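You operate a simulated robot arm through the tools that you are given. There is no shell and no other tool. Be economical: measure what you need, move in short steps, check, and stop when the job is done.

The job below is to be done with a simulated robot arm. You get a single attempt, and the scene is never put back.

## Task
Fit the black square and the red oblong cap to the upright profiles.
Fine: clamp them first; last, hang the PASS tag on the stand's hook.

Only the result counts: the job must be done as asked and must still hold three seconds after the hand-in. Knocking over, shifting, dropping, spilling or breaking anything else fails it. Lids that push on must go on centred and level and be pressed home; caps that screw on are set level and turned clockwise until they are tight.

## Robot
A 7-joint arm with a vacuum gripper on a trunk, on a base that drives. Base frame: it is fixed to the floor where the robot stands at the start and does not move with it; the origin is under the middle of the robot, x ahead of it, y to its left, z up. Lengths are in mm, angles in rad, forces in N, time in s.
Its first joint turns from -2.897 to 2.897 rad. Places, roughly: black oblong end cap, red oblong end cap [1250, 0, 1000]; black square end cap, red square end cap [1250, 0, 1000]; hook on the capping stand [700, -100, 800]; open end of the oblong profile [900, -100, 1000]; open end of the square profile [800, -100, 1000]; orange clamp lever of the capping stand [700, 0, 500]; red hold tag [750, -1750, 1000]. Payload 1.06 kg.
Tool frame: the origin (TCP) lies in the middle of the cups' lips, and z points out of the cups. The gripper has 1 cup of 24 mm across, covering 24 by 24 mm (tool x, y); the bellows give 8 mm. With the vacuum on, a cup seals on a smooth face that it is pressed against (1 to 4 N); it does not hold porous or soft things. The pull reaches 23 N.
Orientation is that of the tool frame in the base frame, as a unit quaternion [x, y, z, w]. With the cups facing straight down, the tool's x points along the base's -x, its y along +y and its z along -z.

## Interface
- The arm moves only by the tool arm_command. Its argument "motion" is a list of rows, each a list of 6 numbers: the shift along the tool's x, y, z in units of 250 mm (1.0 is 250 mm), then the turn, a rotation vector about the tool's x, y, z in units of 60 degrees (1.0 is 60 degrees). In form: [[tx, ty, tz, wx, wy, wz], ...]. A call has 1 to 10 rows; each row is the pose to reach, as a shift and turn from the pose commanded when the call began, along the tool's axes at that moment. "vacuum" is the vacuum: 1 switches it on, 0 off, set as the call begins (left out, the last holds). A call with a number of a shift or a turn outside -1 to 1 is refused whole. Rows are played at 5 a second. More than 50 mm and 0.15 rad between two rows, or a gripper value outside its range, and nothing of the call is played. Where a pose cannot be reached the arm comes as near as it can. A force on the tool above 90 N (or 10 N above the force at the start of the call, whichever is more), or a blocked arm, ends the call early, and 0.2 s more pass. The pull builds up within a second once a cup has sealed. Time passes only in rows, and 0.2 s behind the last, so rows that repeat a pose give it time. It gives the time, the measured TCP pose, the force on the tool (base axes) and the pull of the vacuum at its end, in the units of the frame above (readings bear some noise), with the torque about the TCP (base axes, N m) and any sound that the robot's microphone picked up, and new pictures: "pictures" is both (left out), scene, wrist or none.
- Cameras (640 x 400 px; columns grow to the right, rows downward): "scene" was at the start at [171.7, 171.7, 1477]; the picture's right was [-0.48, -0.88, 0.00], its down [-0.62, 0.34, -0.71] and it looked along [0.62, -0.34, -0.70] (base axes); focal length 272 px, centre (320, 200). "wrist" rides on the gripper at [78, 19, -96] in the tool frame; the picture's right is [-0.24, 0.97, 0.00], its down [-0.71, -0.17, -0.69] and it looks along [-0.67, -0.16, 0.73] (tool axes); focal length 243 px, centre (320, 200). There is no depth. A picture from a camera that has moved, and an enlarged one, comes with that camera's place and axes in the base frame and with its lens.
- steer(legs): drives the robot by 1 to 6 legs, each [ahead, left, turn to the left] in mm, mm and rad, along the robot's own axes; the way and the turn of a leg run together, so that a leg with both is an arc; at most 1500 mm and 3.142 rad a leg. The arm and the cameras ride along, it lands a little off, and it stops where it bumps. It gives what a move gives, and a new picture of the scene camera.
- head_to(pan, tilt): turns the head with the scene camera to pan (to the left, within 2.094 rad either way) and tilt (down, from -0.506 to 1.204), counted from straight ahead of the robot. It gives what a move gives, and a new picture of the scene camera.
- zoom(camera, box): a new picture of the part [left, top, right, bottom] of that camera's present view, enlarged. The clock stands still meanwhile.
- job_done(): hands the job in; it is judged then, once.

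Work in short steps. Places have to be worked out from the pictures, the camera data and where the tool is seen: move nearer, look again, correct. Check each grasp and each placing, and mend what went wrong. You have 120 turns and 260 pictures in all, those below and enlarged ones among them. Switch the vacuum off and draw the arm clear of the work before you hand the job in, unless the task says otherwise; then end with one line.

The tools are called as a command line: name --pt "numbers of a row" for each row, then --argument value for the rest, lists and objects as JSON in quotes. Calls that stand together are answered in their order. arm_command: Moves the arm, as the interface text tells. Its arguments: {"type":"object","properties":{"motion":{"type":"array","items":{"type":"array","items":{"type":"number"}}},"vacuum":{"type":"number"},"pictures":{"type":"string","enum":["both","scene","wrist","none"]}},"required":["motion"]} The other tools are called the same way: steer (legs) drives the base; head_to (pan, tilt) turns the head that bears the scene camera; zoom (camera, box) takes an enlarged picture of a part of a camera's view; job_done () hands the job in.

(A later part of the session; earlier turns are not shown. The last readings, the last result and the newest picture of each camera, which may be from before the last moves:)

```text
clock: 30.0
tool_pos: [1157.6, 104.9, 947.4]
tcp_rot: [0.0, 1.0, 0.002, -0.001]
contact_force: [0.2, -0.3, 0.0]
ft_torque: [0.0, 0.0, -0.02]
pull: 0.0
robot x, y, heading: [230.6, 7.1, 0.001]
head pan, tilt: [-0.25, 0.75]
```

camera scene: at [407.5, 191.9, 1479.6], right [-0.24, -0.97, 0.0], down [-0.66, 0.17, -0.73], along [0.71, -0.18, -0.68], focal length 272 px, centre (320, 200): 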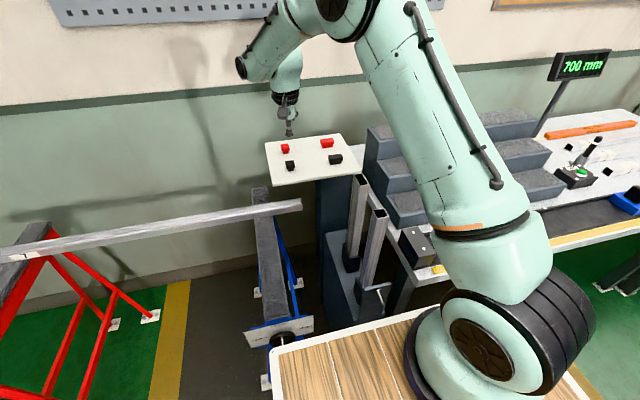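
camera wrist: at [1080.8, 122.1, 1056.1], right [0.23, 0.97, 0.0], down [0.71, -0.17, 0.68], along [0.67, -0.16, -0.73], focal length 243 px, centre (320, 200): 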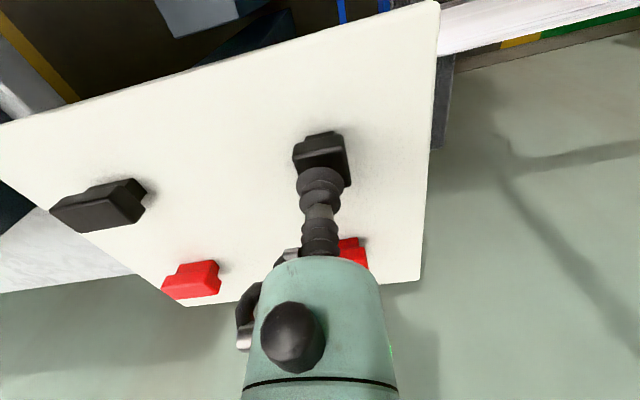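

Still no contact; I continue down in small steps.

arm_command --pt "0 0 0.008 0 0 0" --pt "0 0 0.014 0 0 0" --pt "0 0 0.014 0 0 0" --pt "0 0 0.014 0 0 0" --pictures "wrist"

zoom --camera "wrist" --box '[260, 120, 400, 260]'

```text
clock: 31.0
tool_pos: [1158.0, 105.2, 944.5]
tcp_rot: [0.0, 1.0, 0.001, 0.0]
contact_force: [-0.2, 0.6, 0.6]
ft_torque: [0.02, 0.03, -0.01]
pull: 0.1
robot x, y, heading: [228.0, 0.0, 0.005]
head pan, tilt: [-0.25, 0.75]
camera wrist: at [1078.7, 123.4, 1039.8], right [0.23, 0.97, 0.0], down [0.71, -0.17, 0.68], along [0.67, -0.16, -0.73], focal length 243 px, centre (320, 200)
```

wrist: 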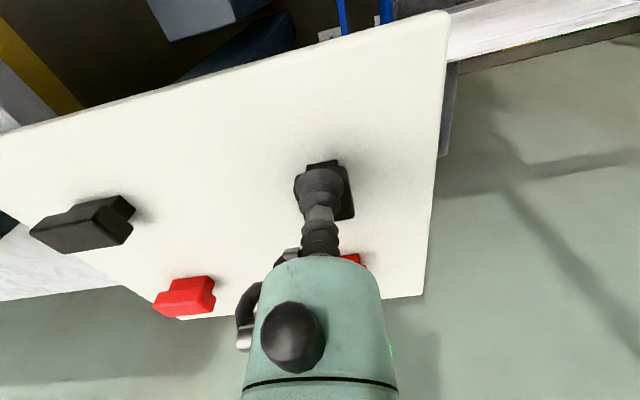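

```text
2.86 times, centred on (330, 190) of wrist
camera zoom: at [1078.7, 123.4, 1039.8], right [0.23, 0.97, 0.0], down [0.71, -0.17, 0.68], along [0.67, -0.16, -0.73], focal length 693 px, centre (291, 229)
```

zoom: 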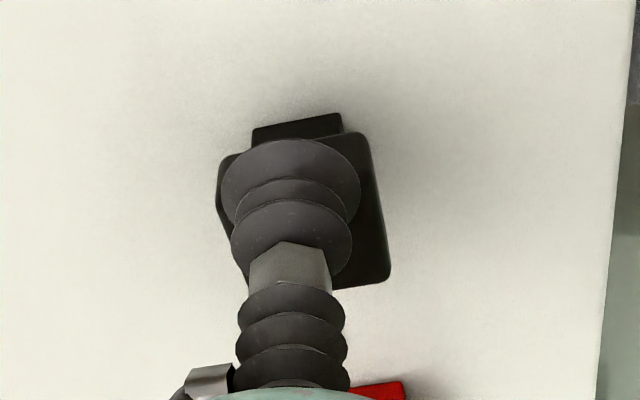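

The cup sits about 7 mm short of the cap centre, and the face is lower (~942) than thought. I raise 5 mm, shift +7 mm in x and descend again.

arm_command --pt "0 0 -0.02 0 0 0" --pt "-0.028 -0.003 -0.02 0 0 0" --pt "-0.028 -0.003 0 0 0 0" --pt "-0.028 -0.003 0.008 0 0 0" --pt "-0.028 -0.003 0.012 0 0 0" --pt "-0.028 -0.003 0.012 0 0 0" --pictures "none"

zoom --camera "wrist" --box '[260, 120, 400, 260]'

```text
clock: 32.4
tool_pos: [1166.1, 104.5, 941.3]
tcp_rot: [0.0, 1.0, 0.001, 0.0]
contact_force: [-0.4, 1.1, 3.1]
ft_torque: [0.01, 0.01, -0.01]
pull: 0.1
robot x, y, heading: [225.2, 3.9, 0.001]
head pan, tilt: [-0.25, 0.75]
```

```text
2.86 times, centred on (330, 190) of wrist
camera zoom: at [1085.8, 122.9, 1037.2], right [0.23, 0.97, 0.0], down [0.71, -0.17, 0.69], along [0.67, -0.16, -0.73], focal length 693 px, centre (291, 229)
```

zoom: 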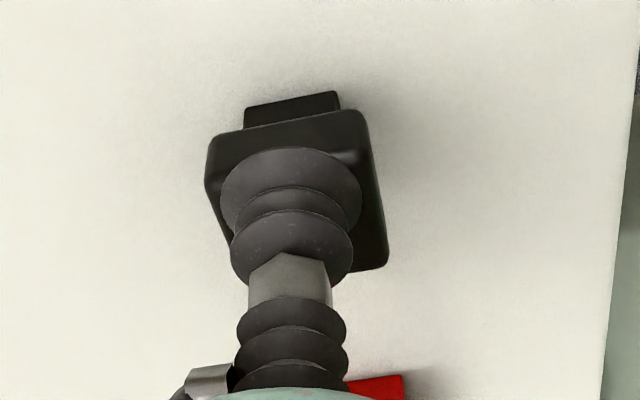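

Contact 3 N, centred. I wait for the seal.

arm_command --pt "0 0 0.002 0 0 0" --pt "0 0 0.002 0 0 0" --pt "0 0 0.002 0 0 0" --pt "0 0 0.002 0 0 0" --pt "0 0 0.002 0 0 0" --pictures "none"

```text
clock: 33.6
tool_pos: [1166.5, 103.4, 941.1]
tcp_rot: [0.0, 1.0, 0.001, 0.0]
contact_force: [-0.5, 0.0, 3.1]
ft_torque: [0.03, -0.02, -0.03]
pull: 0.0
robot x, y, heading: [226.2, 2.1, 0.004]
head pan, tilt: [-0.25, 0.75]
```

No seal. The cap may have been nudged; I lift off and look again.

arm_command --pt "0 0 -0.1 0 0 0" --pt "0.1 0 -0.2 0 0 0" --pt "0.2 0 -0.3 0 0 0" --pt "0.2 0 -0.3 0 0 0" --pictures "none" --vacuum 0

zoom --camera "wrist" --box '[270, 80, 410, 180]'

zoom --camera "scene" --box '[260, 130, 340, 190]'

```text
clock: 34.6
tool_pos: [1115.8, 104.2, 1014.6]
tcp_rot: [0.0, 1.0, 0.002, 0.0]
contact_force: [1.0, -0.3, -0.4]
ft_torque: [-0.02, -0.02, 0.04]
pull: 0.1
robot x, y, heading: [225.5, 0.4, 0.009]
head pan, tilt: [-0.25, 0.75]
```

```text
4.00 times, centred on (340, 130) of wrist
camera zoom: at [1036.2, 123.0, 1109.3], right [0.24, 0.97, 0.0], down [0.71, -0.17, 0.68], along [0.67, -0.16, -0.73], focal length 970 px, centre (240, 480)
```

zoom: 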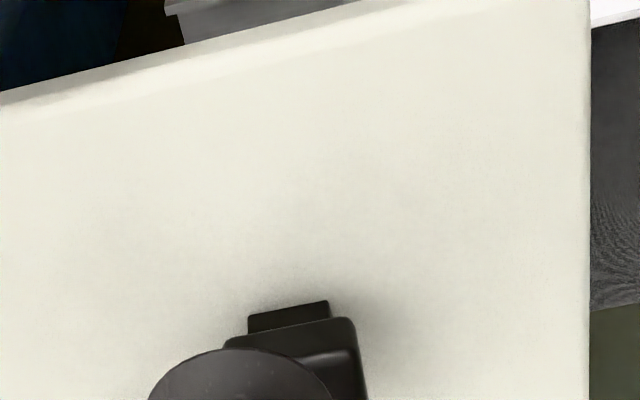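

```text
6.67 times, centred on (300, 160) of scene
camera zoom: at [407.9, 192.0, 1479.5], right [-0.24, -0.97, 0.0], down [-0.66, 0.17, -0.73], along [0.71, -0.18, -0.68], focal length 1815 px, centre (453, 467)
```

zoom: 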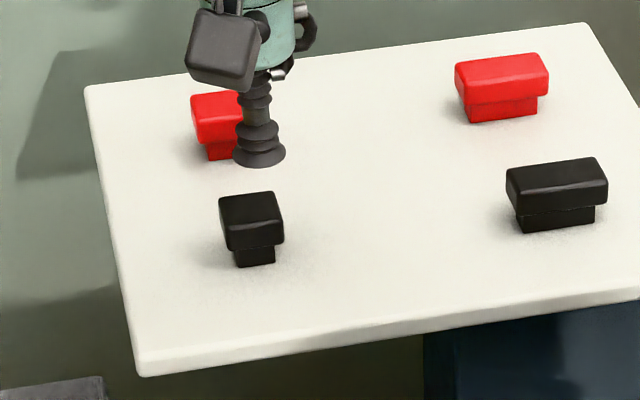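

The cap slid a few mm in +x but stands upright. I back off for a clean wrist view to relocate it.

arm_command --pt "0.05 0 -0.15 0 0 0" --pt "0.05 0 -0.27 0 0 0" --pt "0.05 0 -0.27 0 0 0" --pictures "none"

zoom --camera "wrist" --box '[290, 90, 390, 190]'

zoom --camera "scene" --box '[260, 130, 340, 190]'

```text
clock: 35.4
tool_pos: [1102.7, 104.7, 1082.9]
tcp_rot: [0.0, 1.0, 0.001, 0.0]
contact_force: [-0.3, -0.1, -0.3]
ft_torque: [0.01, 0.02, 0.03]
pull: 0.0
robot x, y, heading: [227.7, 3.3, 0.002]
head pan, tilt: [-0.25, 0.75]
```

```text
4.00 times, centred on (340, 140) of wrist
camera zoom: at [1023.3, 122.9, 1179.1], right [0.24, 0.97, 0.0], down [0.71, -0.17, 0.68], along [0.67, -0.16, -0.73], focal length 970 px, centre (240, 440)
```

zoom: 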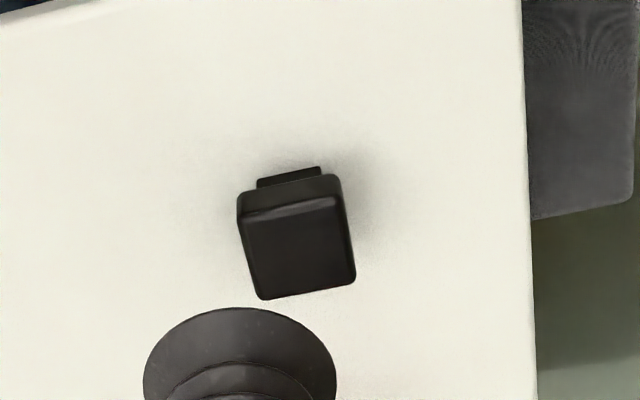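

```text
6.67 times, centred on (300, 160) of scene
camera zoom: at [407.8, 192.0, 1479.5], right [-0.24, -0.97, 0.0], down [-0.66, 0.17, -0.73], along [0.71, -0.18, -0.68], focal length 1815 px, centre (453, 467)
```

zoom: 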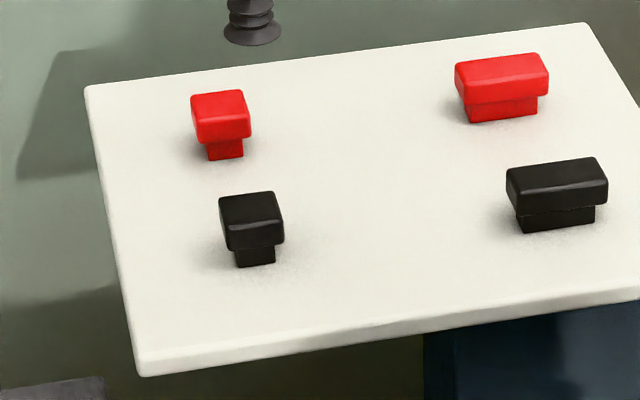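

Now the cap's top face is at ≈(1168.4,104,950). I hover 10 mm over it and check alignment before touching.

arm_command --pt "-0.13 0 0.12 0 0 0" --pt "-0.263 -0.002 0.22 0 0 0" --pt "-0.263 -0.002 0.35 0 0 0" --pt "-0.263 -0.002 0.44 0 0 0" --pt "-0.263 -0.002 0.488 0 0 0" --pt "-0.263 -0.002 0.488 0 0 0" --pictures "none"

zoom --camera "wrist" --box '[270, 120, 390, 240]'

zoom --camera "scene" --box '[260, 140, 320, 180]'

```text
clock: 36.8
tool_pos: [1168.6, 103.9, 958.6]
tcp_rot: [0.0, 1.0, 0.001, 0.0]
contact_force: [0.0, -0.3, -0.2]
ft_torque: [-0.01, 0.01, -0.05]
pull: 0.1
robot x, y, heading: [223.5, -4.3, 0.005]
head pan, tilt: [-0.25, 0.75]
```

```text
3.33 times, centred on (330, 180) of wrist
camera zoom: at [1089.8, 122.3, 1055.7], right [0.23, 0.97, 0.0], down [0.71, -0.17, 0.68], along [0.67, -0.16, -0.73], focal length 809 px, centre (287, 267)
```

zoom: 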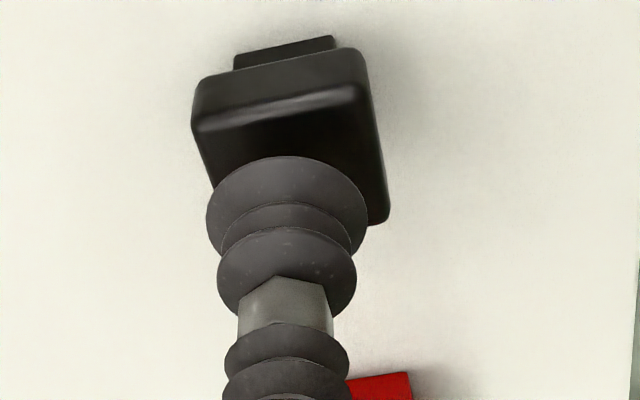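

```text
10.00 times, centred on (290, 160) of scene
camera zoom: at [407.8, 192.0, 1479.5], right [-0.24, -0.97, 0.0], down [-0.66, 0.17, -0.73], along [0.71, -0.18, -0.68], focal length 2722 px, centre (620, 600)
```

zoom: 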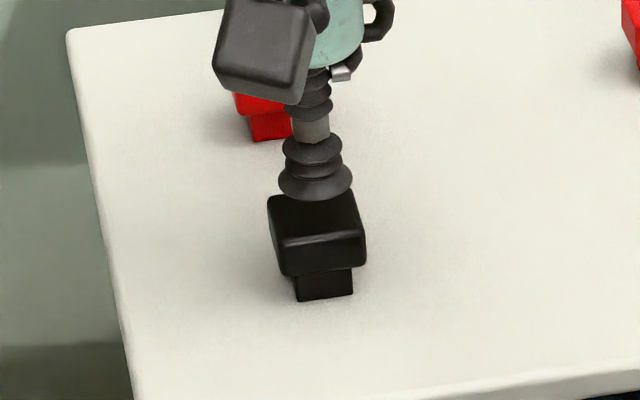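

Combined solution: the face is ~13.5 mm below the cup and centred within 0.5 mm. I descend with vacuum on to 3–4 mm past contact.

arm_command --pt "-0.002 0.002 0.03 0 0 0" --pt "-0.002 0.002 0.05 0 0 0" --pt "-0.002 0.002 0.06 0 0 0" --pt "-0.002 0.002 0.066 0 0 0" --pt "-0.002 0.002 0.07 0 0 0" --pt "-0.002 0.002 0.07 0 0 0" --pt "-0.002 0.002 0.07 0 0 0" --pt "-0.002 0.002 0.07 0 0 0" --pt "-0.002 0.002 0.07 0 0 0" --pictures "none" --vacuum 1

zoom --camera "wrist" --box '[270, 120, 390, 240]'

```text
clock: 38.8
tool_pos: [1168.3, 104.5, 943.8]
tcp_rot: [0.0, 1.0, 0.002, 0.0]
contact_force: [0.8, 1.2, 5.6]
ft_torque: [-0.01, -0.02, -0.01]
pull: 22.6
robot x, y, heading: [228.9, 1.2, 0.004]
head pan, tilt: [-0.25, 0.75]
```

```text
3.33 times, centred on (330, 180) of wrist
camera zoom: at [1089.5, 123.0, 1039.3], right [0.23, 0.97, 0.0], down [0.71, -0.17, 0.68], along [0.67, -0.16, -0.73], focal length 809 px, centre (287, 267)
```

zoom: 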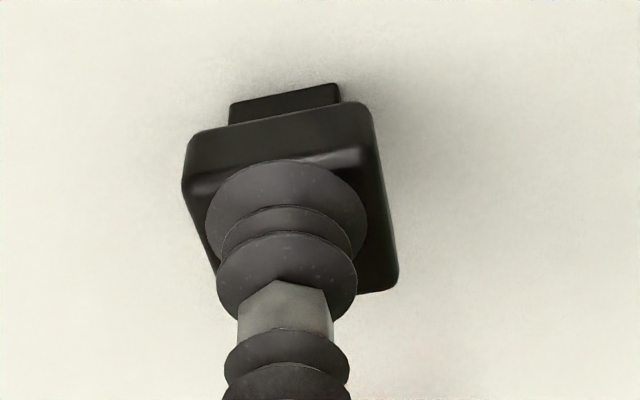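

Sealed with 22.6 N. I lift the cap straight up.

arm_command --pt "0 0 -0.05 0 0 0" --pt "0 0 -0.2 0 0 0" --pt "0 0 -0.38 0 0 0" --pt "0 0 -0.56 0 0 0" --pt "0 0 -0.72 0 0 0" --pictures "none"

zoom --camera "wrist" --box '[260, 90, 380, 240]'

zoom --camera "scene" --box '[240, 90, 340, 160]'

```text
clock: 40.0
tool_pos: [1168.9, 102.9, 1123.7]
tcp_rot: [0.0, 1.0, 0.0, -0.001]
contact_force: [0.1, 1.1, -0.5]
ft_torque: [-0.01, 0.02, -0.01]
pull: 22.8
robot x, y, heading: [226.0, -1.7, 0.006]
head pan, tilt: [-0.25, 0.75]
```

```text
2.67 times, centred on (320, 165) of wrist
camera zoom: at [1088.6, 121.9, 1219.8], right [0.23, 0.97, 0.0], down [0.71, -0.17, 0.68], along [0.66, -0.16, -0.73], focal length 647 px, centre (320, 293)
```

zoom: 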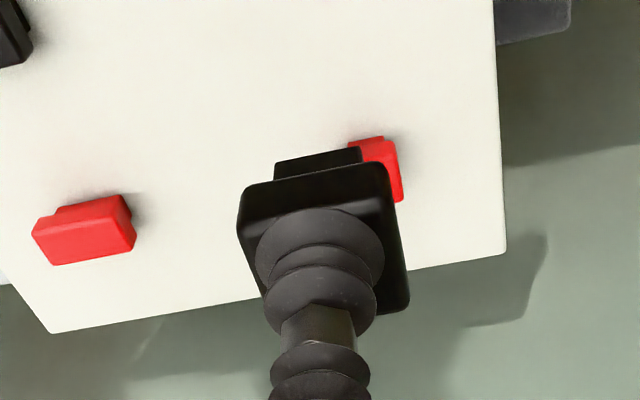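

```text
5.71 times, centred on (290, 125) of scene
camera zoom: at [408.0, 192.1, 1479.5], right [-0.24, -0.97, 0.0], down [-0.66, 0.17, -0.73], along [0.71, -0.18, -0.68], focal length 1555 px, centre (491, 629)
```

zoom: 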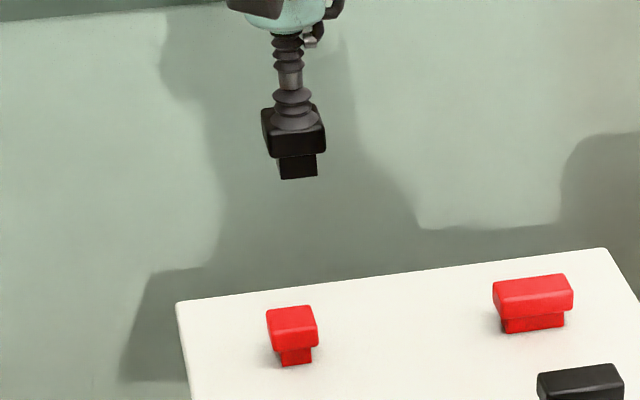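

The cap is held. I carry it back at z≈1124 to an observation point in front of the square profile.

arm_command --pt "0.16 -0.04 0 0 0 0" --pt "0.33 -0.08 0 0 0 0" --pt "0.5 -0.12 0 0 0 0" --pt "0.67 -0.16 0 0 0 0" --pt "0.84 -0.2 0 0 0 0" --pt "1.0 -0.24 0 0 0 0" --pictures "none"

arm_command --pt "0.16 -0.05 0 0 0 0" --pt "0.33 -0.1 0 0 0 0" --pt "0.5 -0.15 0 0 0 0" --pt "0.66 -0.17 0 0 0 0" --pt "0.66 -0.17 0 0 0 0" --pictures "both"

zoom --camera "wrist" --box '[210, 90, 370, 200]'

```text
clock: 41.4
tool_pos: [917.8, 44.0, 1122.9]
tcp_rot: [0.0, 1.0, 0.001, 0.0]
contact_force: [0.2, 0.3, -1.2]
ft_torque: [0.01, -0.02, 0.0]
pull: 22.5
robot x, y, heading: [225.3, -0.8, 0.005]
head pan, tilt: [-0.25, 0.75]
```

```text
clock: 42.6
tool_pos: [753.4, -0.9, 1125.0]
tcp_rot: [0.001, 1.0, 0.001, 0.001]
contact_force: [0.0, -0.1, -0.4]
ft_torque: [0.0, -0.01, -0.01]
pull: 22.9
robot x, y, heading: [229.3, -0.4, -0.001]
head pan, tilt: [-0.25, 0.75]
camera scene: at [407.9, 192.0, 1479.5], right [-0.24, -0.97, 0.0], down [-0.66, 0.17, -0.73], along [0.71, -0.18, -0.68], focal length 272 px, centre (320, 200)
camera wrist: at [673.1, 17.7, 1220.2], right [0.24, 0.97, 0.0], down [0.71, -0.17, 0.68], along [0.67, -0.16, -0.73], focal length 243 px, centre (320, 200)
```

scene: 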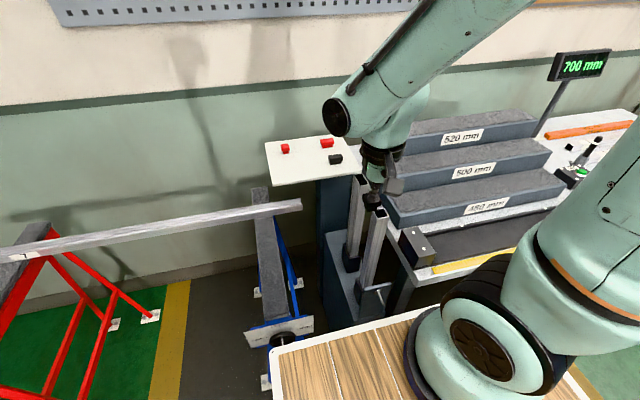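
wrist: 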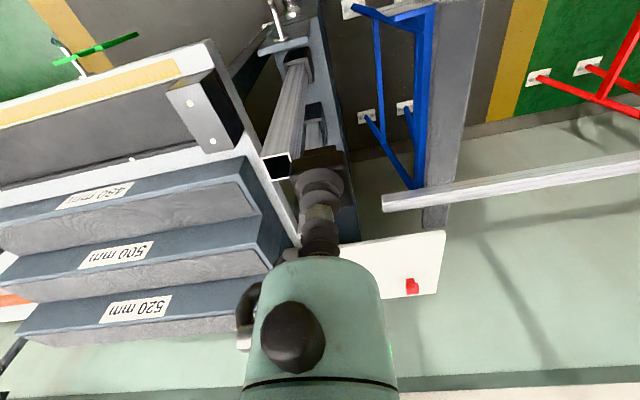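

```text
3.64 times, centred on (290, 145) of wrist
camera zoom: at [673.1, 17.7, 1220.2], right [0.24, 0.97, 0.0], down [0.71, -0.17, 0.68], along [0.67, -0.16, -0.73], focal length 882 px, centre (429, 400)
```

zoom: 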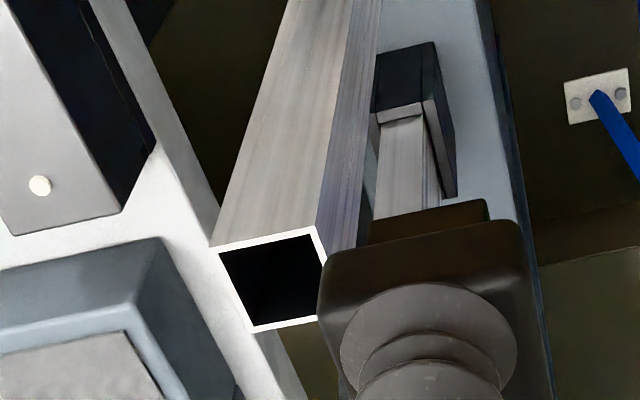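

Square profile top is axis-aligned, ~29 mm wide, centred near (802,−54). I move the cap above it and lower to a small gap for visual comparison.

arm_command --pt "-0.09 -0.11 0 0 0 0" --pt "-0.182 -0.218 0 0 0 0" --pt "-0.182 -0.218 0.1 0 0 0" --pt "-0.182 -0.218 0.2 0 0 0" --pt "-0.182 -0.218 0.2 0 0 0" --pictures "none"

zoom --camera "wrist" --box '[250, 90, 390, 200]'

zoom --camera "scene" --box '[330, 160, 420, 230]'

```text
clock: 43.8
tool_pos: [799.7, -52.1, 1071.9]
tcp_rot: [0.0, 1.0, 0.001, 0.0]
contact_force: [0.2, -0.2, 0.0]
ft_torque: [0.05, 0.01, -0.02]
pull: 22.8
robot x, y, heading: [226.3, 3.3, 0.006]
head pan, tilt: [-0.25, 0.75]
```

```text
3.64 times, centred on (320, 145) of wrist
camera zoom: at [720.1, -34.5, 1168.9], right [0.23, 0.97, 0.0], down [0.71, -0.17, 0.68], along [0.67, -0.16, -0.73], focal length 882 px, centre (320, 400)
```

zoom: 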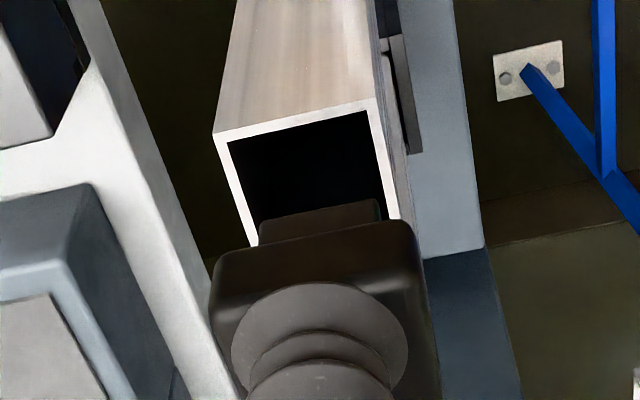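

```text
5.71 times, centred on (375, 195) of scene
camera zoom: at [407.7, 191.9, 1479.5], right [-0.24, -0.97, 0.0], down [-0.66, 0.17, -0.73], along [0.71, -0.18, -0.68], focal length 1555 px, centre (6, 229)
```

zoom: 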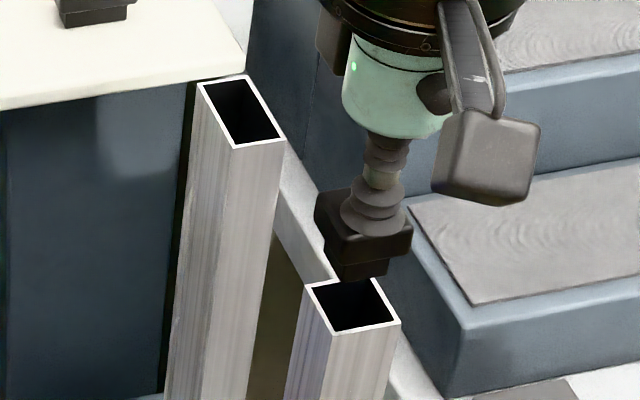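

Relative measurement suggests moving the cap about −1.7 mm in x and −2…−3 mm in y. I apply part of it, lower to a smaller gap, and re-check with both cameras.

arm_command --pt "0.006 -0.006 0 0 0 0" --pt "0.006 -0.006 0.036 0 0 0" --pt "0.006 -0.006 0.05 0 0 0" --pt "0.006 -0.006 0.05 0 0 0" --pictures "none"

zoom --camera "wrist" --box '[270, 110, 370, 190]'

zoom --camera "scene" --box '[360, 180, 410, 225]'

```text
clock: 44.8
tool_pos: [798.0, -53.8, 1060.8]
tcp_rot: [0.0, 1.0, 0.001, 0.0]
contact_force: [-0.1, 0.4, 0.7]
ft_torque: [-0.01, 0.05, -0.04]
pull: 22.7
robot x, y, heading: [228.1, 4.5, 0.002]
head pan, tilt: [-0.25, 0.75]
```

```text
5.00 times, centred on (320, 150) of wrist
camera zoom: at [718.9, -35.6, 1156.1], right [0.23, 0.97, 0.0], down [0.71, -0.17, 0.68], along [0.67, -0.16, -0.73], focal length 1213 px, centre (320, 450)
```

zoom: 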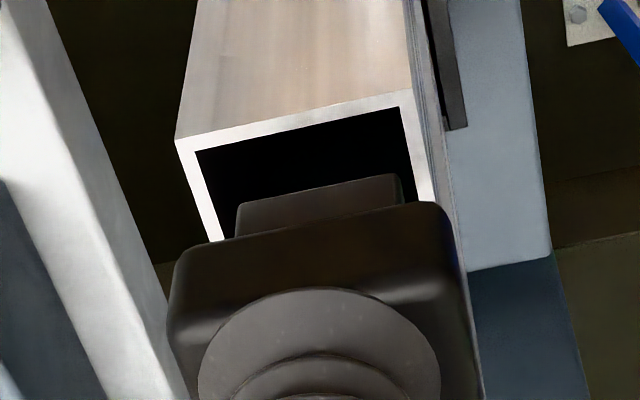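

```text
8.89 times, centred on (385, 202) of scene
camera zoom: at [407.7, 192.0, 1479.5], right [-0.24, -0.97, 0.0], down [-0.66, 0.17, -0.73], along [0.71, -0.18, -0.68], focal length 2420 px, centre (-258, 178)
```

zoom: 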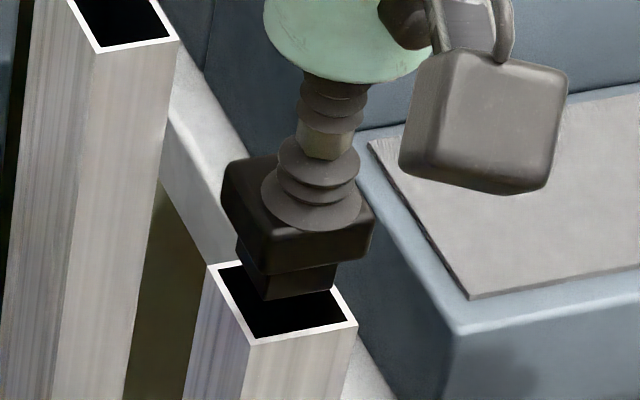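

Combining both views, the plug is about 7 mm above the rim and centred to within ~1.5 mm. I correct (−1, −0.4) mm and lower the plug into the hole watching the force.

arm_command --pt "0.004 -0.002 0 0 0 0" --pt "0.004 -0.002 0.02 0 0 0" --pt "0.004 -0.002 0.036 0 0 0" --pt "0.004 -0.002 0.052 0 0 0" --pt "0.004 -0.002 0.06 0 0 0" --pictures "none"

zoom --camera "wrist" --box '[270, 110, 370, 190]'

zoom --camera "scene" --box '[360, 180, 410, 225]'

```text
clock: 46.0
tool_pos: [797.8, -54.2, 1043.7]
tcp_rot: [-0.001, 1.0, 0.001, -0.001]
contact_force: [3.3, -0.1, 0.3]
ft_torque: [-0.01, -0.07, 0.03]
pull: 22.8
robot x, y, heading: [227.0, 0.7, -0.0]
head pan, tilt: [-0.25, 0.75]
```

```text
5.00 times, centred on (320, 150) of wrist
camera zoom: at [717.8, -36.5, 1140.9], right [0.23, 0.97, 0.0], down [0.71, -0.17, 0.68], along [0.67, -0.16, -0.73], focal length 1213 px, centre (320, 450)
```

zoom: 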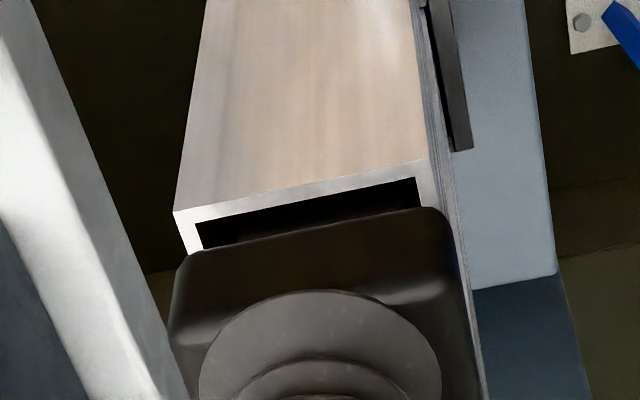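

```text
8.89 times, centred on (385, 202) of scene
camera zoom: at [407.9, 192.0, 1479.5], right [-0.24, -0.97, 0.0], down [-0.66, 0.17, -0.73], along [0.71, -0.18, -0.68], focal length 2420 px, centre (-258, 178)
```

zoom: 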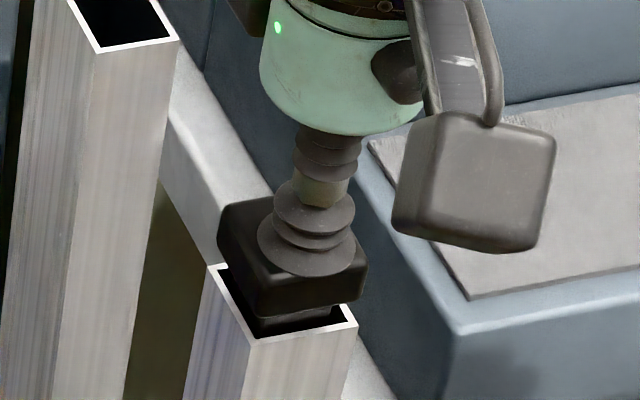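

The plug is in the mouth; a +3 N x-force suggests it touches the near wall. I shift +1.5 mm in x and check.

arm_command --pt "-0.006 0 0 0 0 0" --pt "-0.006 0 0 0 0 0" --pictures "none"

zoom --camera "scene" --box '[371, 203, 401, 223]'

```text
clock: 46.6
tool_pos: [798.7, -54.3, 1045.2]
tcp_rot: [0.0, 1.0, 0.001, 0.0]
contact_force: [-0.7, -0.9, 0.1]
ft_torque: [-0.03, 0.02, -0.01]
pull: 23.2
robot x, y, heading: [226.0, 0.8, 0.008]
head pan, tilt: [-0.25, 0.75]
```

```text
16.00 times, centred on (386, 213) of scene
camera zoom: at [407.7, 192.0, 1479.5], right [-0.24, -0.97, 0.0], down [-0.66, 0.17, -0.73], along [0.71, -0.18, -0.68], focal length 4355 px, centre (-736, -8)
```

zoom: 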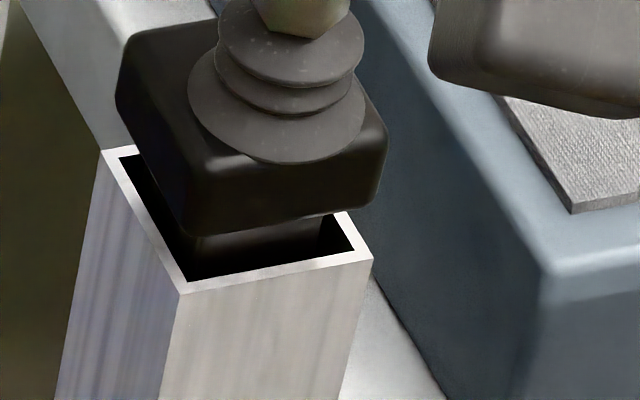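

Force gone and flange/profile outlines coincide. I press the cap down in small steps.

arm_command --pt "0 0 0.016 0 0 0" --pt "0 0 0.03 0 0 0" --pt "0 0 0.038 0 0 0" --pt "0 0 0.044 0 0 0" --pt "0 0 0.05 0 0 0" --pictures "none"

zoom --camera "scene" --box '[371, 203, 401, 223]'

```text
clock: 47.8
tool_pos: [798.8, -55.7, 1032.3]
tcp_rot: [0.0, 1.0, 0.001, 0.001]
contact_force: [3.2, -8.1, 11.7]
ft_torque: [0.06, 0.06, 0.07]
pull: 22.9
robot x, y, heading: [226.5, 5.0, 0.003]
head pan, tilt: [-0.25, 0.75]
```

```text
16.00 times, centred on (386, 213) of scene
camera zoom: at [407.6, 191.5, 1479.6], right [-0.24, -0.97, 0.0], down [-0.66, 0.17, -0.73], along [0.71, -0.18, -0.68], focal length 4355 px, centre (-736, -8)
```

zoom: 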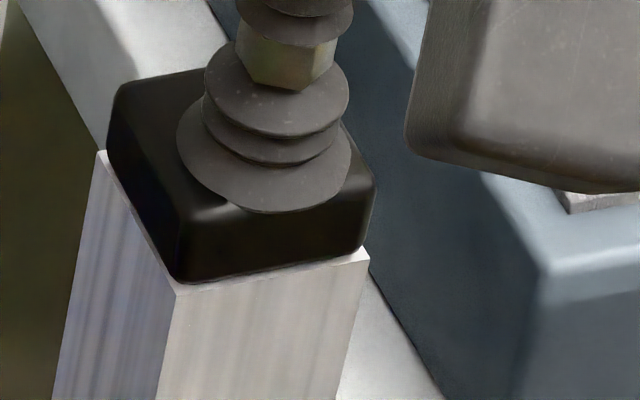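

Nearly seated; a −8 N side force asks for a small −y shift. I shift −1 mm in y and press harder.

arm_command --pt "-0.001 -0.004 0 0 0 0" --pt "-0.001 -0.004 0.008 0 0 0" --pt "-0.001 -0.004 0.016 0 0 0" --pt "-0.001 -0.004 0.024 0 0 0" --pt "-0.001 -0.004 0.032 0 0 0" --pictures "none"

zoom --camera "scene" --box '[371, 203, 401, 223]'

```text
clock: 49.0
tool_pos: [799.9, -55.2, 1026.3]
tcp_rot: [0.0, 1.0, 0.001, 0.002]
contact_force: [6.5, -0.5, 40.0]
ft_torque: [0.09, 0.09, 0.04]
pull: 22.9
robot x, y, heading: [228.5, -2.1, 0.005]
head pan, tilt: [-0.25, 0.75]
```

```text
16.00 times, centred on (386, 213) of scene
camera zoom: at [406.9, 192.0, 1479.6], right [-0.24, -0.97, 0.0], down [-0.66, 0.17, -0.73], along [0.71, -0.18, -0.68], focal length 4355 px, centre (-736, -8)
```

zoom: 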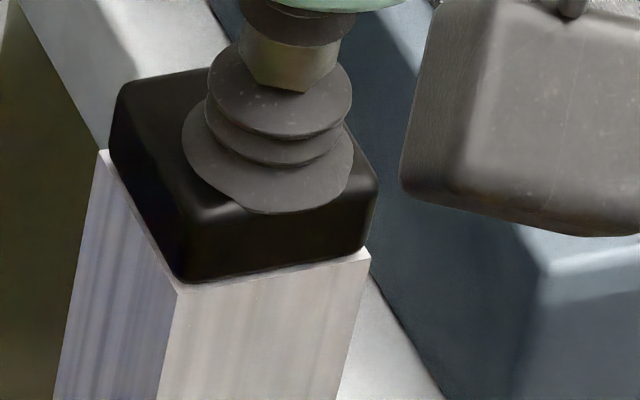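

The flange sits flush at 40 N. I press a bit more, to about 70 N, to be sure it is home.

arm_command --pt "-0.002 0 0.006 0 0 0" --pt "-0.002 0 0.012 0 0 0" --pt "-0.002 0 0.016 0 0 0" --pictures "none"

zoom --camera "scene" --box '[371, 203, 401, 223]'

zoom --camera "wrist" --box '[270, 130, 370, 210]'

```text
clock: 49.6
tool_pos: [801.0, -55.2, 1026.1]
tcp_rot: [0.0, 1.0, 0.001, 0.004]
contact_force: [-9.3, 1.0, 56.9]
ft_torque: [0.05, -0.06, 0.07]
pull: 23.4
robot x, y, heading: [228.0, 1.6, 0.007]
head pan, tilt: [-0.25, 0.75]
stopped in row 3: the force on the tool passed its limit at 93 N (the readings are from after the stop); the commanded pose is now the measured one
```

```text
16.00 times, centred on (386, 213) of scene
camera zoom: at [405.7, 192.2, 1479.8], right [-0.24, -0.97, 0.0], down [-0.66, 0.17, -0.73], along [0.71, -0.18, -0.68], focal length 4355 px, centre (-736, -8)
```

zoom: 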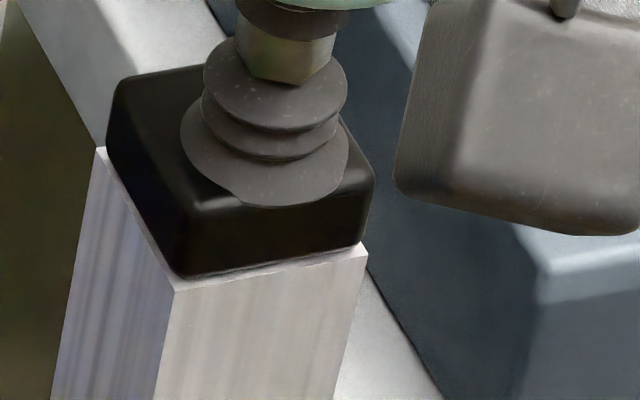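

```text
5.00 times, centred on (320, 170) of wrist
camera zoom: at [719.8, -37.3, 1120.8], right [0.23, 0.97, 0.0], down [0.7, -0.17, 0.69], along [0.67, -0.16, -0.72], focal length 1213 px, centre (320, 350)
```

zoom: 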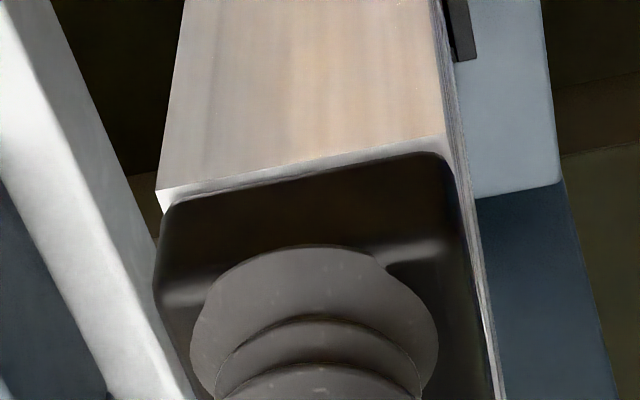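

Pressed at 93 N peak. It looks ~1 mm too far in +x, so I ease the force, shift −1 mm, and look again.

arm_command --pt "0.002 0 -0.014 0 0 0" --pt "0.006 0 -0.018 0 0 0" --pt "0.006 0 -0.018 0 0 0" --pictures "none"

zoom --camera "scene" --box '[371, 203, 401, 223]'

zoom --camera "wrist" --box '[270, 130, 370, 210]'

```text
clock: 50.5
tool_pos: [798.8, -55.2, 1027.5]
tcp_rot: [-0.001, 1.0, 0.001, 0.002]
contact_force: [-0.3, -1.6, 0.5]
ft_torque: [0.0, -0.03, 0.02]
pull: 22.9
robot x, y, heading: [227.3, -0.3, 0.001]
head pan, tilt: [-0.25, 0.75]
```

```text
16.00 times, centred on (386, 213) of scene
camera zoom: at [407.8, 191.9, 1479.5], right [-0.24, -0.97, 0.0], down [-0.66, 0.17, -0.73], along [0.71, -0.18, -0.68], focal length 4355 px, centre (-736, -8)
```

zoom: 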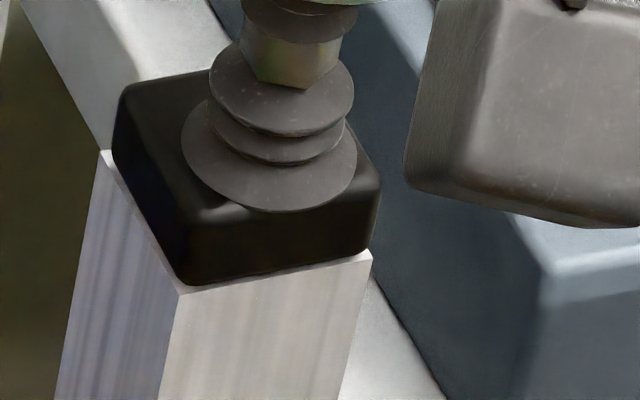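

```text
5.00 times, centred on (320, 170) of wrist
camera zoom: at [719.2, -37.0, 1123.6], right [0.23, 0.97, 0.0], down [0.71, -0.17, 0.69], along [0.67, -0.16, -0.73], focal length 1213 px, centre (320, 350)
```

zoom: 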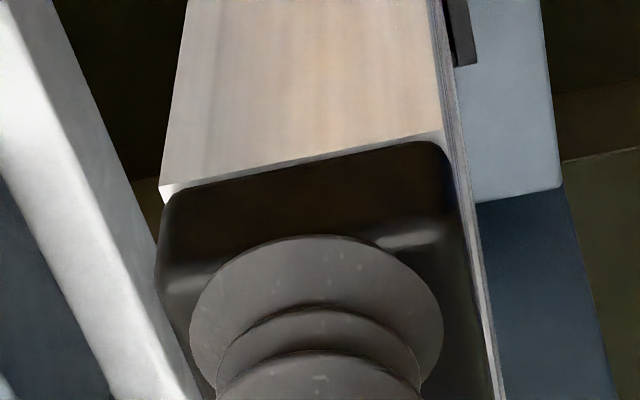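

Flush and centred within ~0.5 mm. I nudge +0.5 mm in y, press lightly once more straight down, release the vacuum and lift.

arm_command --pt "0 0.003 0 0 0 0" --pt "0 0.003 0.012 0 0 0" --pt "0 0.003 0.02 0 0 0" --pt "0 0.003 0.004 0 0 0" --pt "0 0.003 0 0 0 0" --pictures "none"

arm_command --pt "0 0 0 0 0 0" --pt "0 0 0 0 0 0" --pt "0 0 0 0 0 0" --pt "0 0 -0.02 0 0 0" --pt "0 0 -0.06 0 0 0" --pt "0 0 -0.2 0 0 0" --pt "0.1 0.15 -0.3 0 0 0" --pictures "none" --vacuum 0

zoom --camera "scene" --box '[365, 190, 407, 224]'

zoom --camera "wrist" --box '[240, 80, 380, 190]'

```text
clock: 51.6
tool_pos: [799.7, -54.8, 1026.8]
tcp_rot: [0.0, 1.0, 0.001, 0.002]
contact_force: [8.9, -7.5, 7.9]
ft_torque: [0.14, 0.1, 0.03]
pull: 22.4
robot x, y, heading: [227.2, 1.5, 0.0]
head pan, tilt: [-0.25, 0.75]
```

```text
refused: row 7 steps farther than a row can; nothing moved
```

```text
11.76 times, centred on (386, 207) of scene
camera zoom: at [408.0, 191.6, 1479.6], right [-0.24, -0.97, 0.0], down [-0.66, 0.17, -0.73], along [0.71, -0.18, -0.68], focal length 3202 px, centre (-456, 118)
```

zoom: 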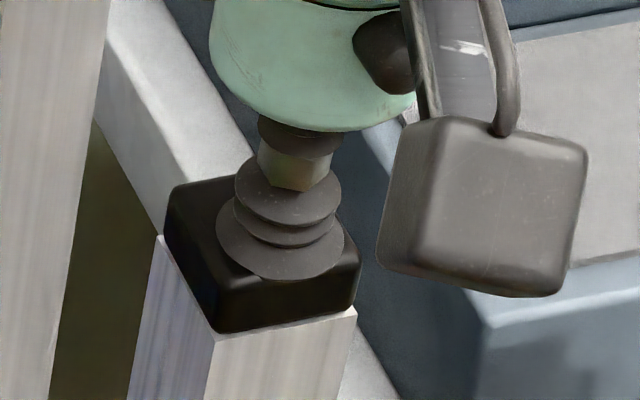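

```text
3.64 times, centred on (310, 135) of wrist
camera zoom: at [719.1, -36.4, 1122.7], right [0.23, 0.97, 0.0], down [0.71, -0.17, 0.69], along [0.67, -0.16, -0.73], focal length 882 px, centre (356, 436)
```

zoom: 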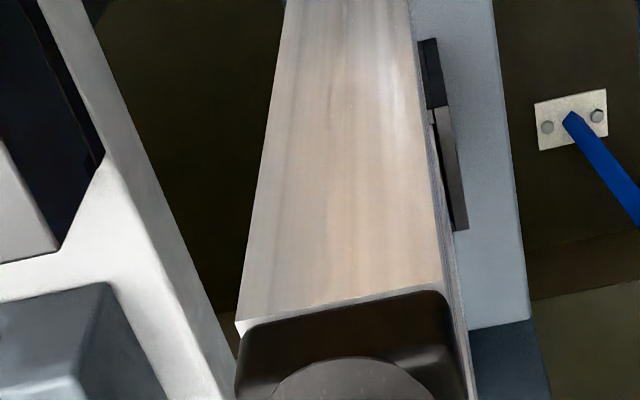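

Seated tightly (it now resists sideways). I release and lift off.

arm_command --pt "0 0 0 0 0 0" --pt "0 0 0 0 0 0" --pt "0 0 0 0 0 0" --pt "0 0 -0.02 0 0 0" --pt "0 0 -0.06 0 0 0" --pt "0 0 -0.2 0 0 0" --pt "0 0 -0.36 0 0 0" --pictures "none" --vacuum 0

zoom --camera "scene" --box '[365, 190, 407, 224]'

```text
clock: 53.2
tool_pos: [800.6, -54.1, 1118.3]
tcp_rot: [-0.001, 1.0, 0.0, 0.001]
contact_force: [0.1, -0.2, 0.0]
ft_torque: [-0.02, 0.04, -0.01]
pull: 0.0
robot x, y, heading: [226.6, 2.0, 0.004]
head pan, tilt: [-0.25, 0.75]
```

```text
11.76 times, centred on (386, 207) of scene
camera zoom: at [408.1, 192.0, 1479.5], right [-0.24, -0.97, 0.0], down [-0.66, 0.17, -0.73], along [0.71, -0.18, -0.68], focal length 3202 px, centre (-456, 118)
```

zoom: 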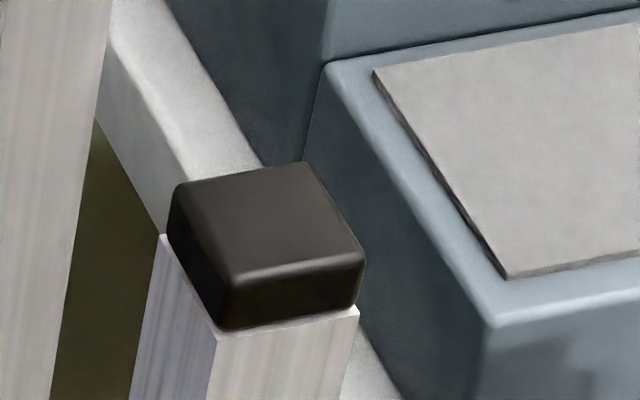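

The black cap is on level and flush. Before driving closer for the red oblong, I check the gap between deck edge and hook.

head_to --pan -0.4 --tilt 1.15

zoom --camera "scene" --box '[240, 80, 440, 220]'

```text
clock: 54.1
tool_pos: [799.8, -53.7, 1117.4]
tcp_rot: [0.0, 1.0, 0.0, 0.002]
contact_force: [0.2, 0.5, 0.1]
ft_torque: [0.03, -0.01, -0.01]
pull: 0.0
robot x, y, heading: [226.5, -0.7, 0.006]
head pan, tilt: [-0.4, 1.15]
camera scene: at [382.4, 189.2, 1450.7], right [-0.39, -0.92, 0.0], down [-0.84, 0.35, -0.41], along [0.38, -0.16, -0.91], focal length 272 px, centre (320, 200)
```

scene: 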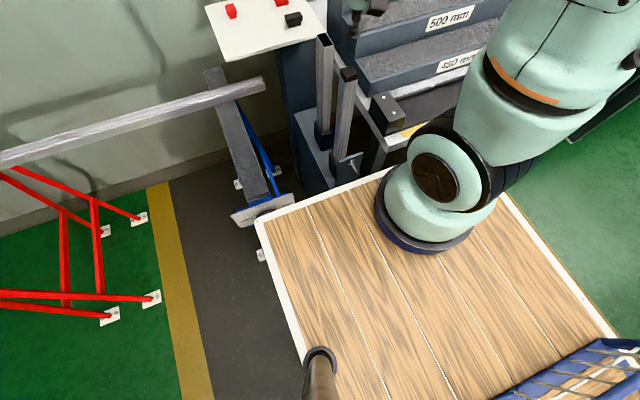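

```text
2.86 times, centred on (340, 150) of scene
camera zoom: at [382.4, 189.2, 1450.7], right [-0.39, -0.92, 0.0], down [-0.84, 0.35, -0.41], along [0.38, -0.16, -0.91], focal length 778 px, centre (263, 343)
```

zoom: 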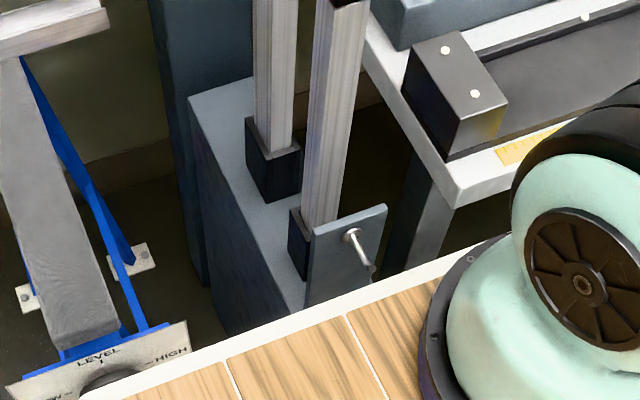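

Hook tip is at x≈686, deck front at most ≈598: a gap of ~88 mm. I drive 70 mm ahead to bring the red oblong into reach.

steer --legs '[[70, 0, 0]]'

head_to --pan -0.35 --tilt 0.75

```text
clock: 55.1
tool_pos: [869.6, -53.6, 1117.5]
tcp_rot: [-0.002, 1.0, 0.001, 0.002]
contact_force: [0.4, -0.2, 0.1]
ft_torque: [0.04, -0.01, -0.02]
pull: 0.1
robot x, y, heading: [296.6, -1.9, 0.001]
head pan, tilt: [-0.4, 1.15]
camera scene: at [451.7, 189.4, 1450.7], right [-0.39, -0.92, 0.0], down [-0.84, 0.35, -0.41], along [0.38, -0.16, -0.91], focal length 272 px, centre (320, 200)
```

scene: 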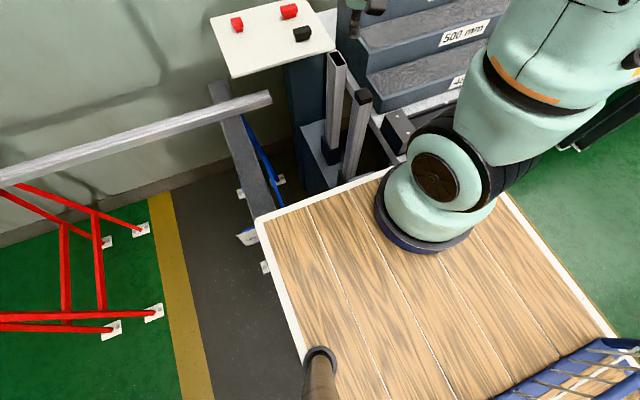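

```text
clock: 56.0
tool_pos: [870.2, -53.4, 1117.2]
tcp_rot: [-0.001, 1.0, 0.0, 0.002]
contact_force: [0.1, -0.6, -0.3]
ft_torque: [0.04, -0.01, -0.01]
pull: 0.2
robot x, y, heading: [295.2, 0.8, 0.002]
head pan, tilt: [-0.351, 0.75]
camera scene: at [474.6, 184.2, 1479.5], right [-0.34, -0.94, 0.0], down [-0.64, 0.23, -0.73], along [0.69, -0.25, -0.68], focal length 272 px, centre (320, 200)
```

scene: 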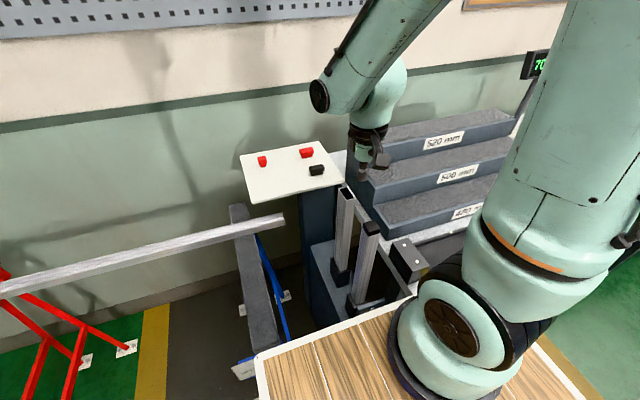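

Drove without a bump. I now carry the empty tool forward toward the red oblong, keeping left of the stair block, for a close view.

arm_command --pt "0 0.1 -0.1 0 0 0" --pt "-0.15 0.16 -0.14 0 0 0" --pt "-0.33 0.2 -0.16 0 0 0" --pt "-0.5 0.2 -0.16 0 0 0" --pt "-0.68 0.2 -0.12 0 0 0" --pt "-0.85 0.2 -0.06 0 0 0" --pt "-1.0 0.2 0 0 0 0" --pictures "none"

arm_command --pt "-0.15 -0.02 0.05 0 0 0" --pt "-0.3 -0.06 0.08 0 0 0" --pt "-0.36 -0.1 0.1 0 0 0" --pt "-0.36 -0.1 0.1 0 0 0" --pictures "both"

zoom --camera "wrist" --box '[210, 90, 350, 200]'

zoom --camera "scene" --box '[270, 135, 340, 185]'

```text
clock: 57.6
tool_pos: [1121.2, -2.9, 1117.4]
tcp_rot: [0.0, 1.0, 0.001, 0.003]
contact_force: [-1.0, 0.8, 0.8]
ft_torque: [0.04, -0.03, 0.0]
pull: 0.1
robot x, y, heading: [300.1, 0.7, 0.001]
head pan, tilt: [-0.351, 0.75]
```

```text
clock: 58.6
tool_pos: [1210.8, -27.3, 1094.0]
tcp_rot: [0.0, 1.0, 0.001, 0.001]
contact_force: [-0.6, -0.2, -0.4]
ft_torque: [-0.03, 0.01, -0.01]
pull: 0.0
robot x, y, heading: [294.4, 6.7, 0.004]
head pan, tilt: [-0.351, 0.75]
camera scene: at [474.6, 184.2, 1479.5], right [-0.34, -0.94, 0.0], down [-0.64, 0.23, -0.73], along [0.69, -0.25, -0.68], focal length 272 px, centre (320, 200)
camera wrist: at [1130.9, -8.8, 1189.7], right [0.23, 0.97, 0.0], down [0.71, -0.17, 0.69], along [0.67, -0.16, -0.73], focal length 243 px, centre (320, 200)
```

scene: 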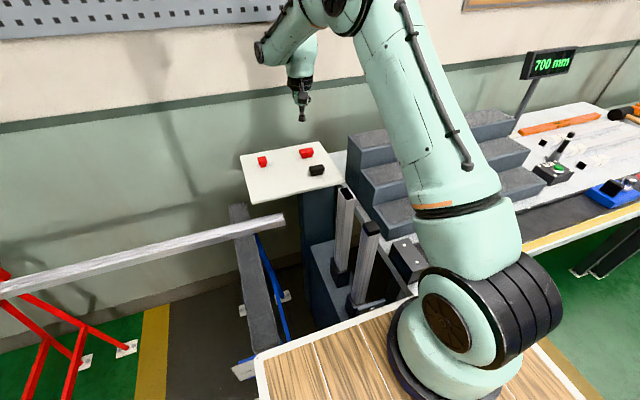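
wrist: 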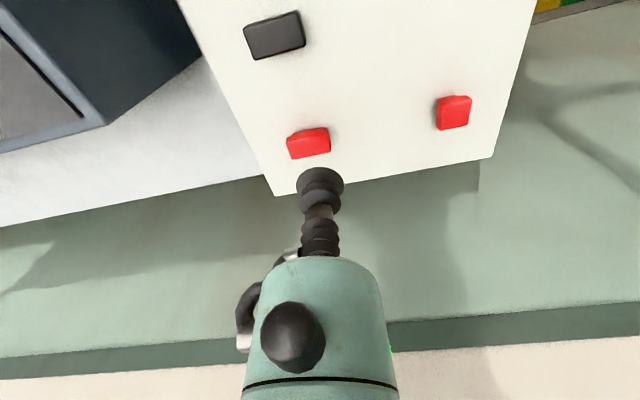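

```text
3.64 times, centred on (280, 145) of wrist
camera zoom: at [1130.9, -8.8, 1189.7], right [0.23, 0.97, 0.0], down [0.71, -0.17, 0.69], along [0.67, -0.16, -0.73], focal length 882 px, centre (466, 400)
```

zoom: 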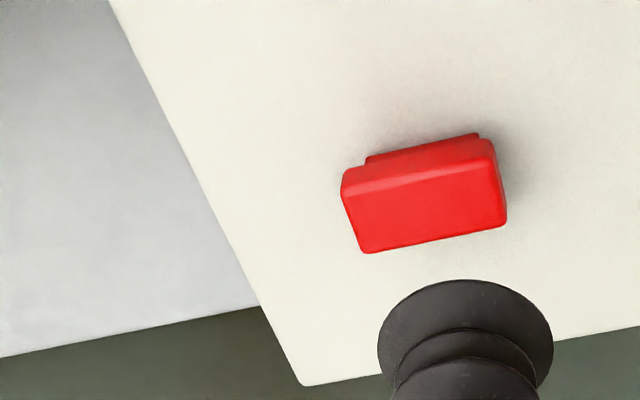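

```text
8.00 times, centred on (305, 160) of scene
camera zoom: at [474.6, 184.2, 1479.5], right [-0.34, -0.94, 0.0], down [-0.64, 0.23, -0.73], along [0.69, -0.25, -0.68], focal length 2178 px, centre (440, 520)
```

zoom: 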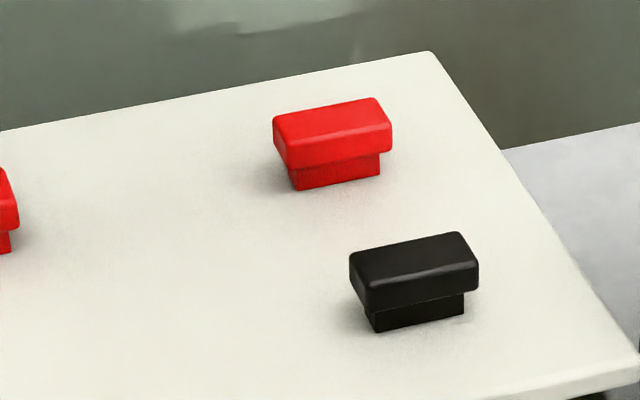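

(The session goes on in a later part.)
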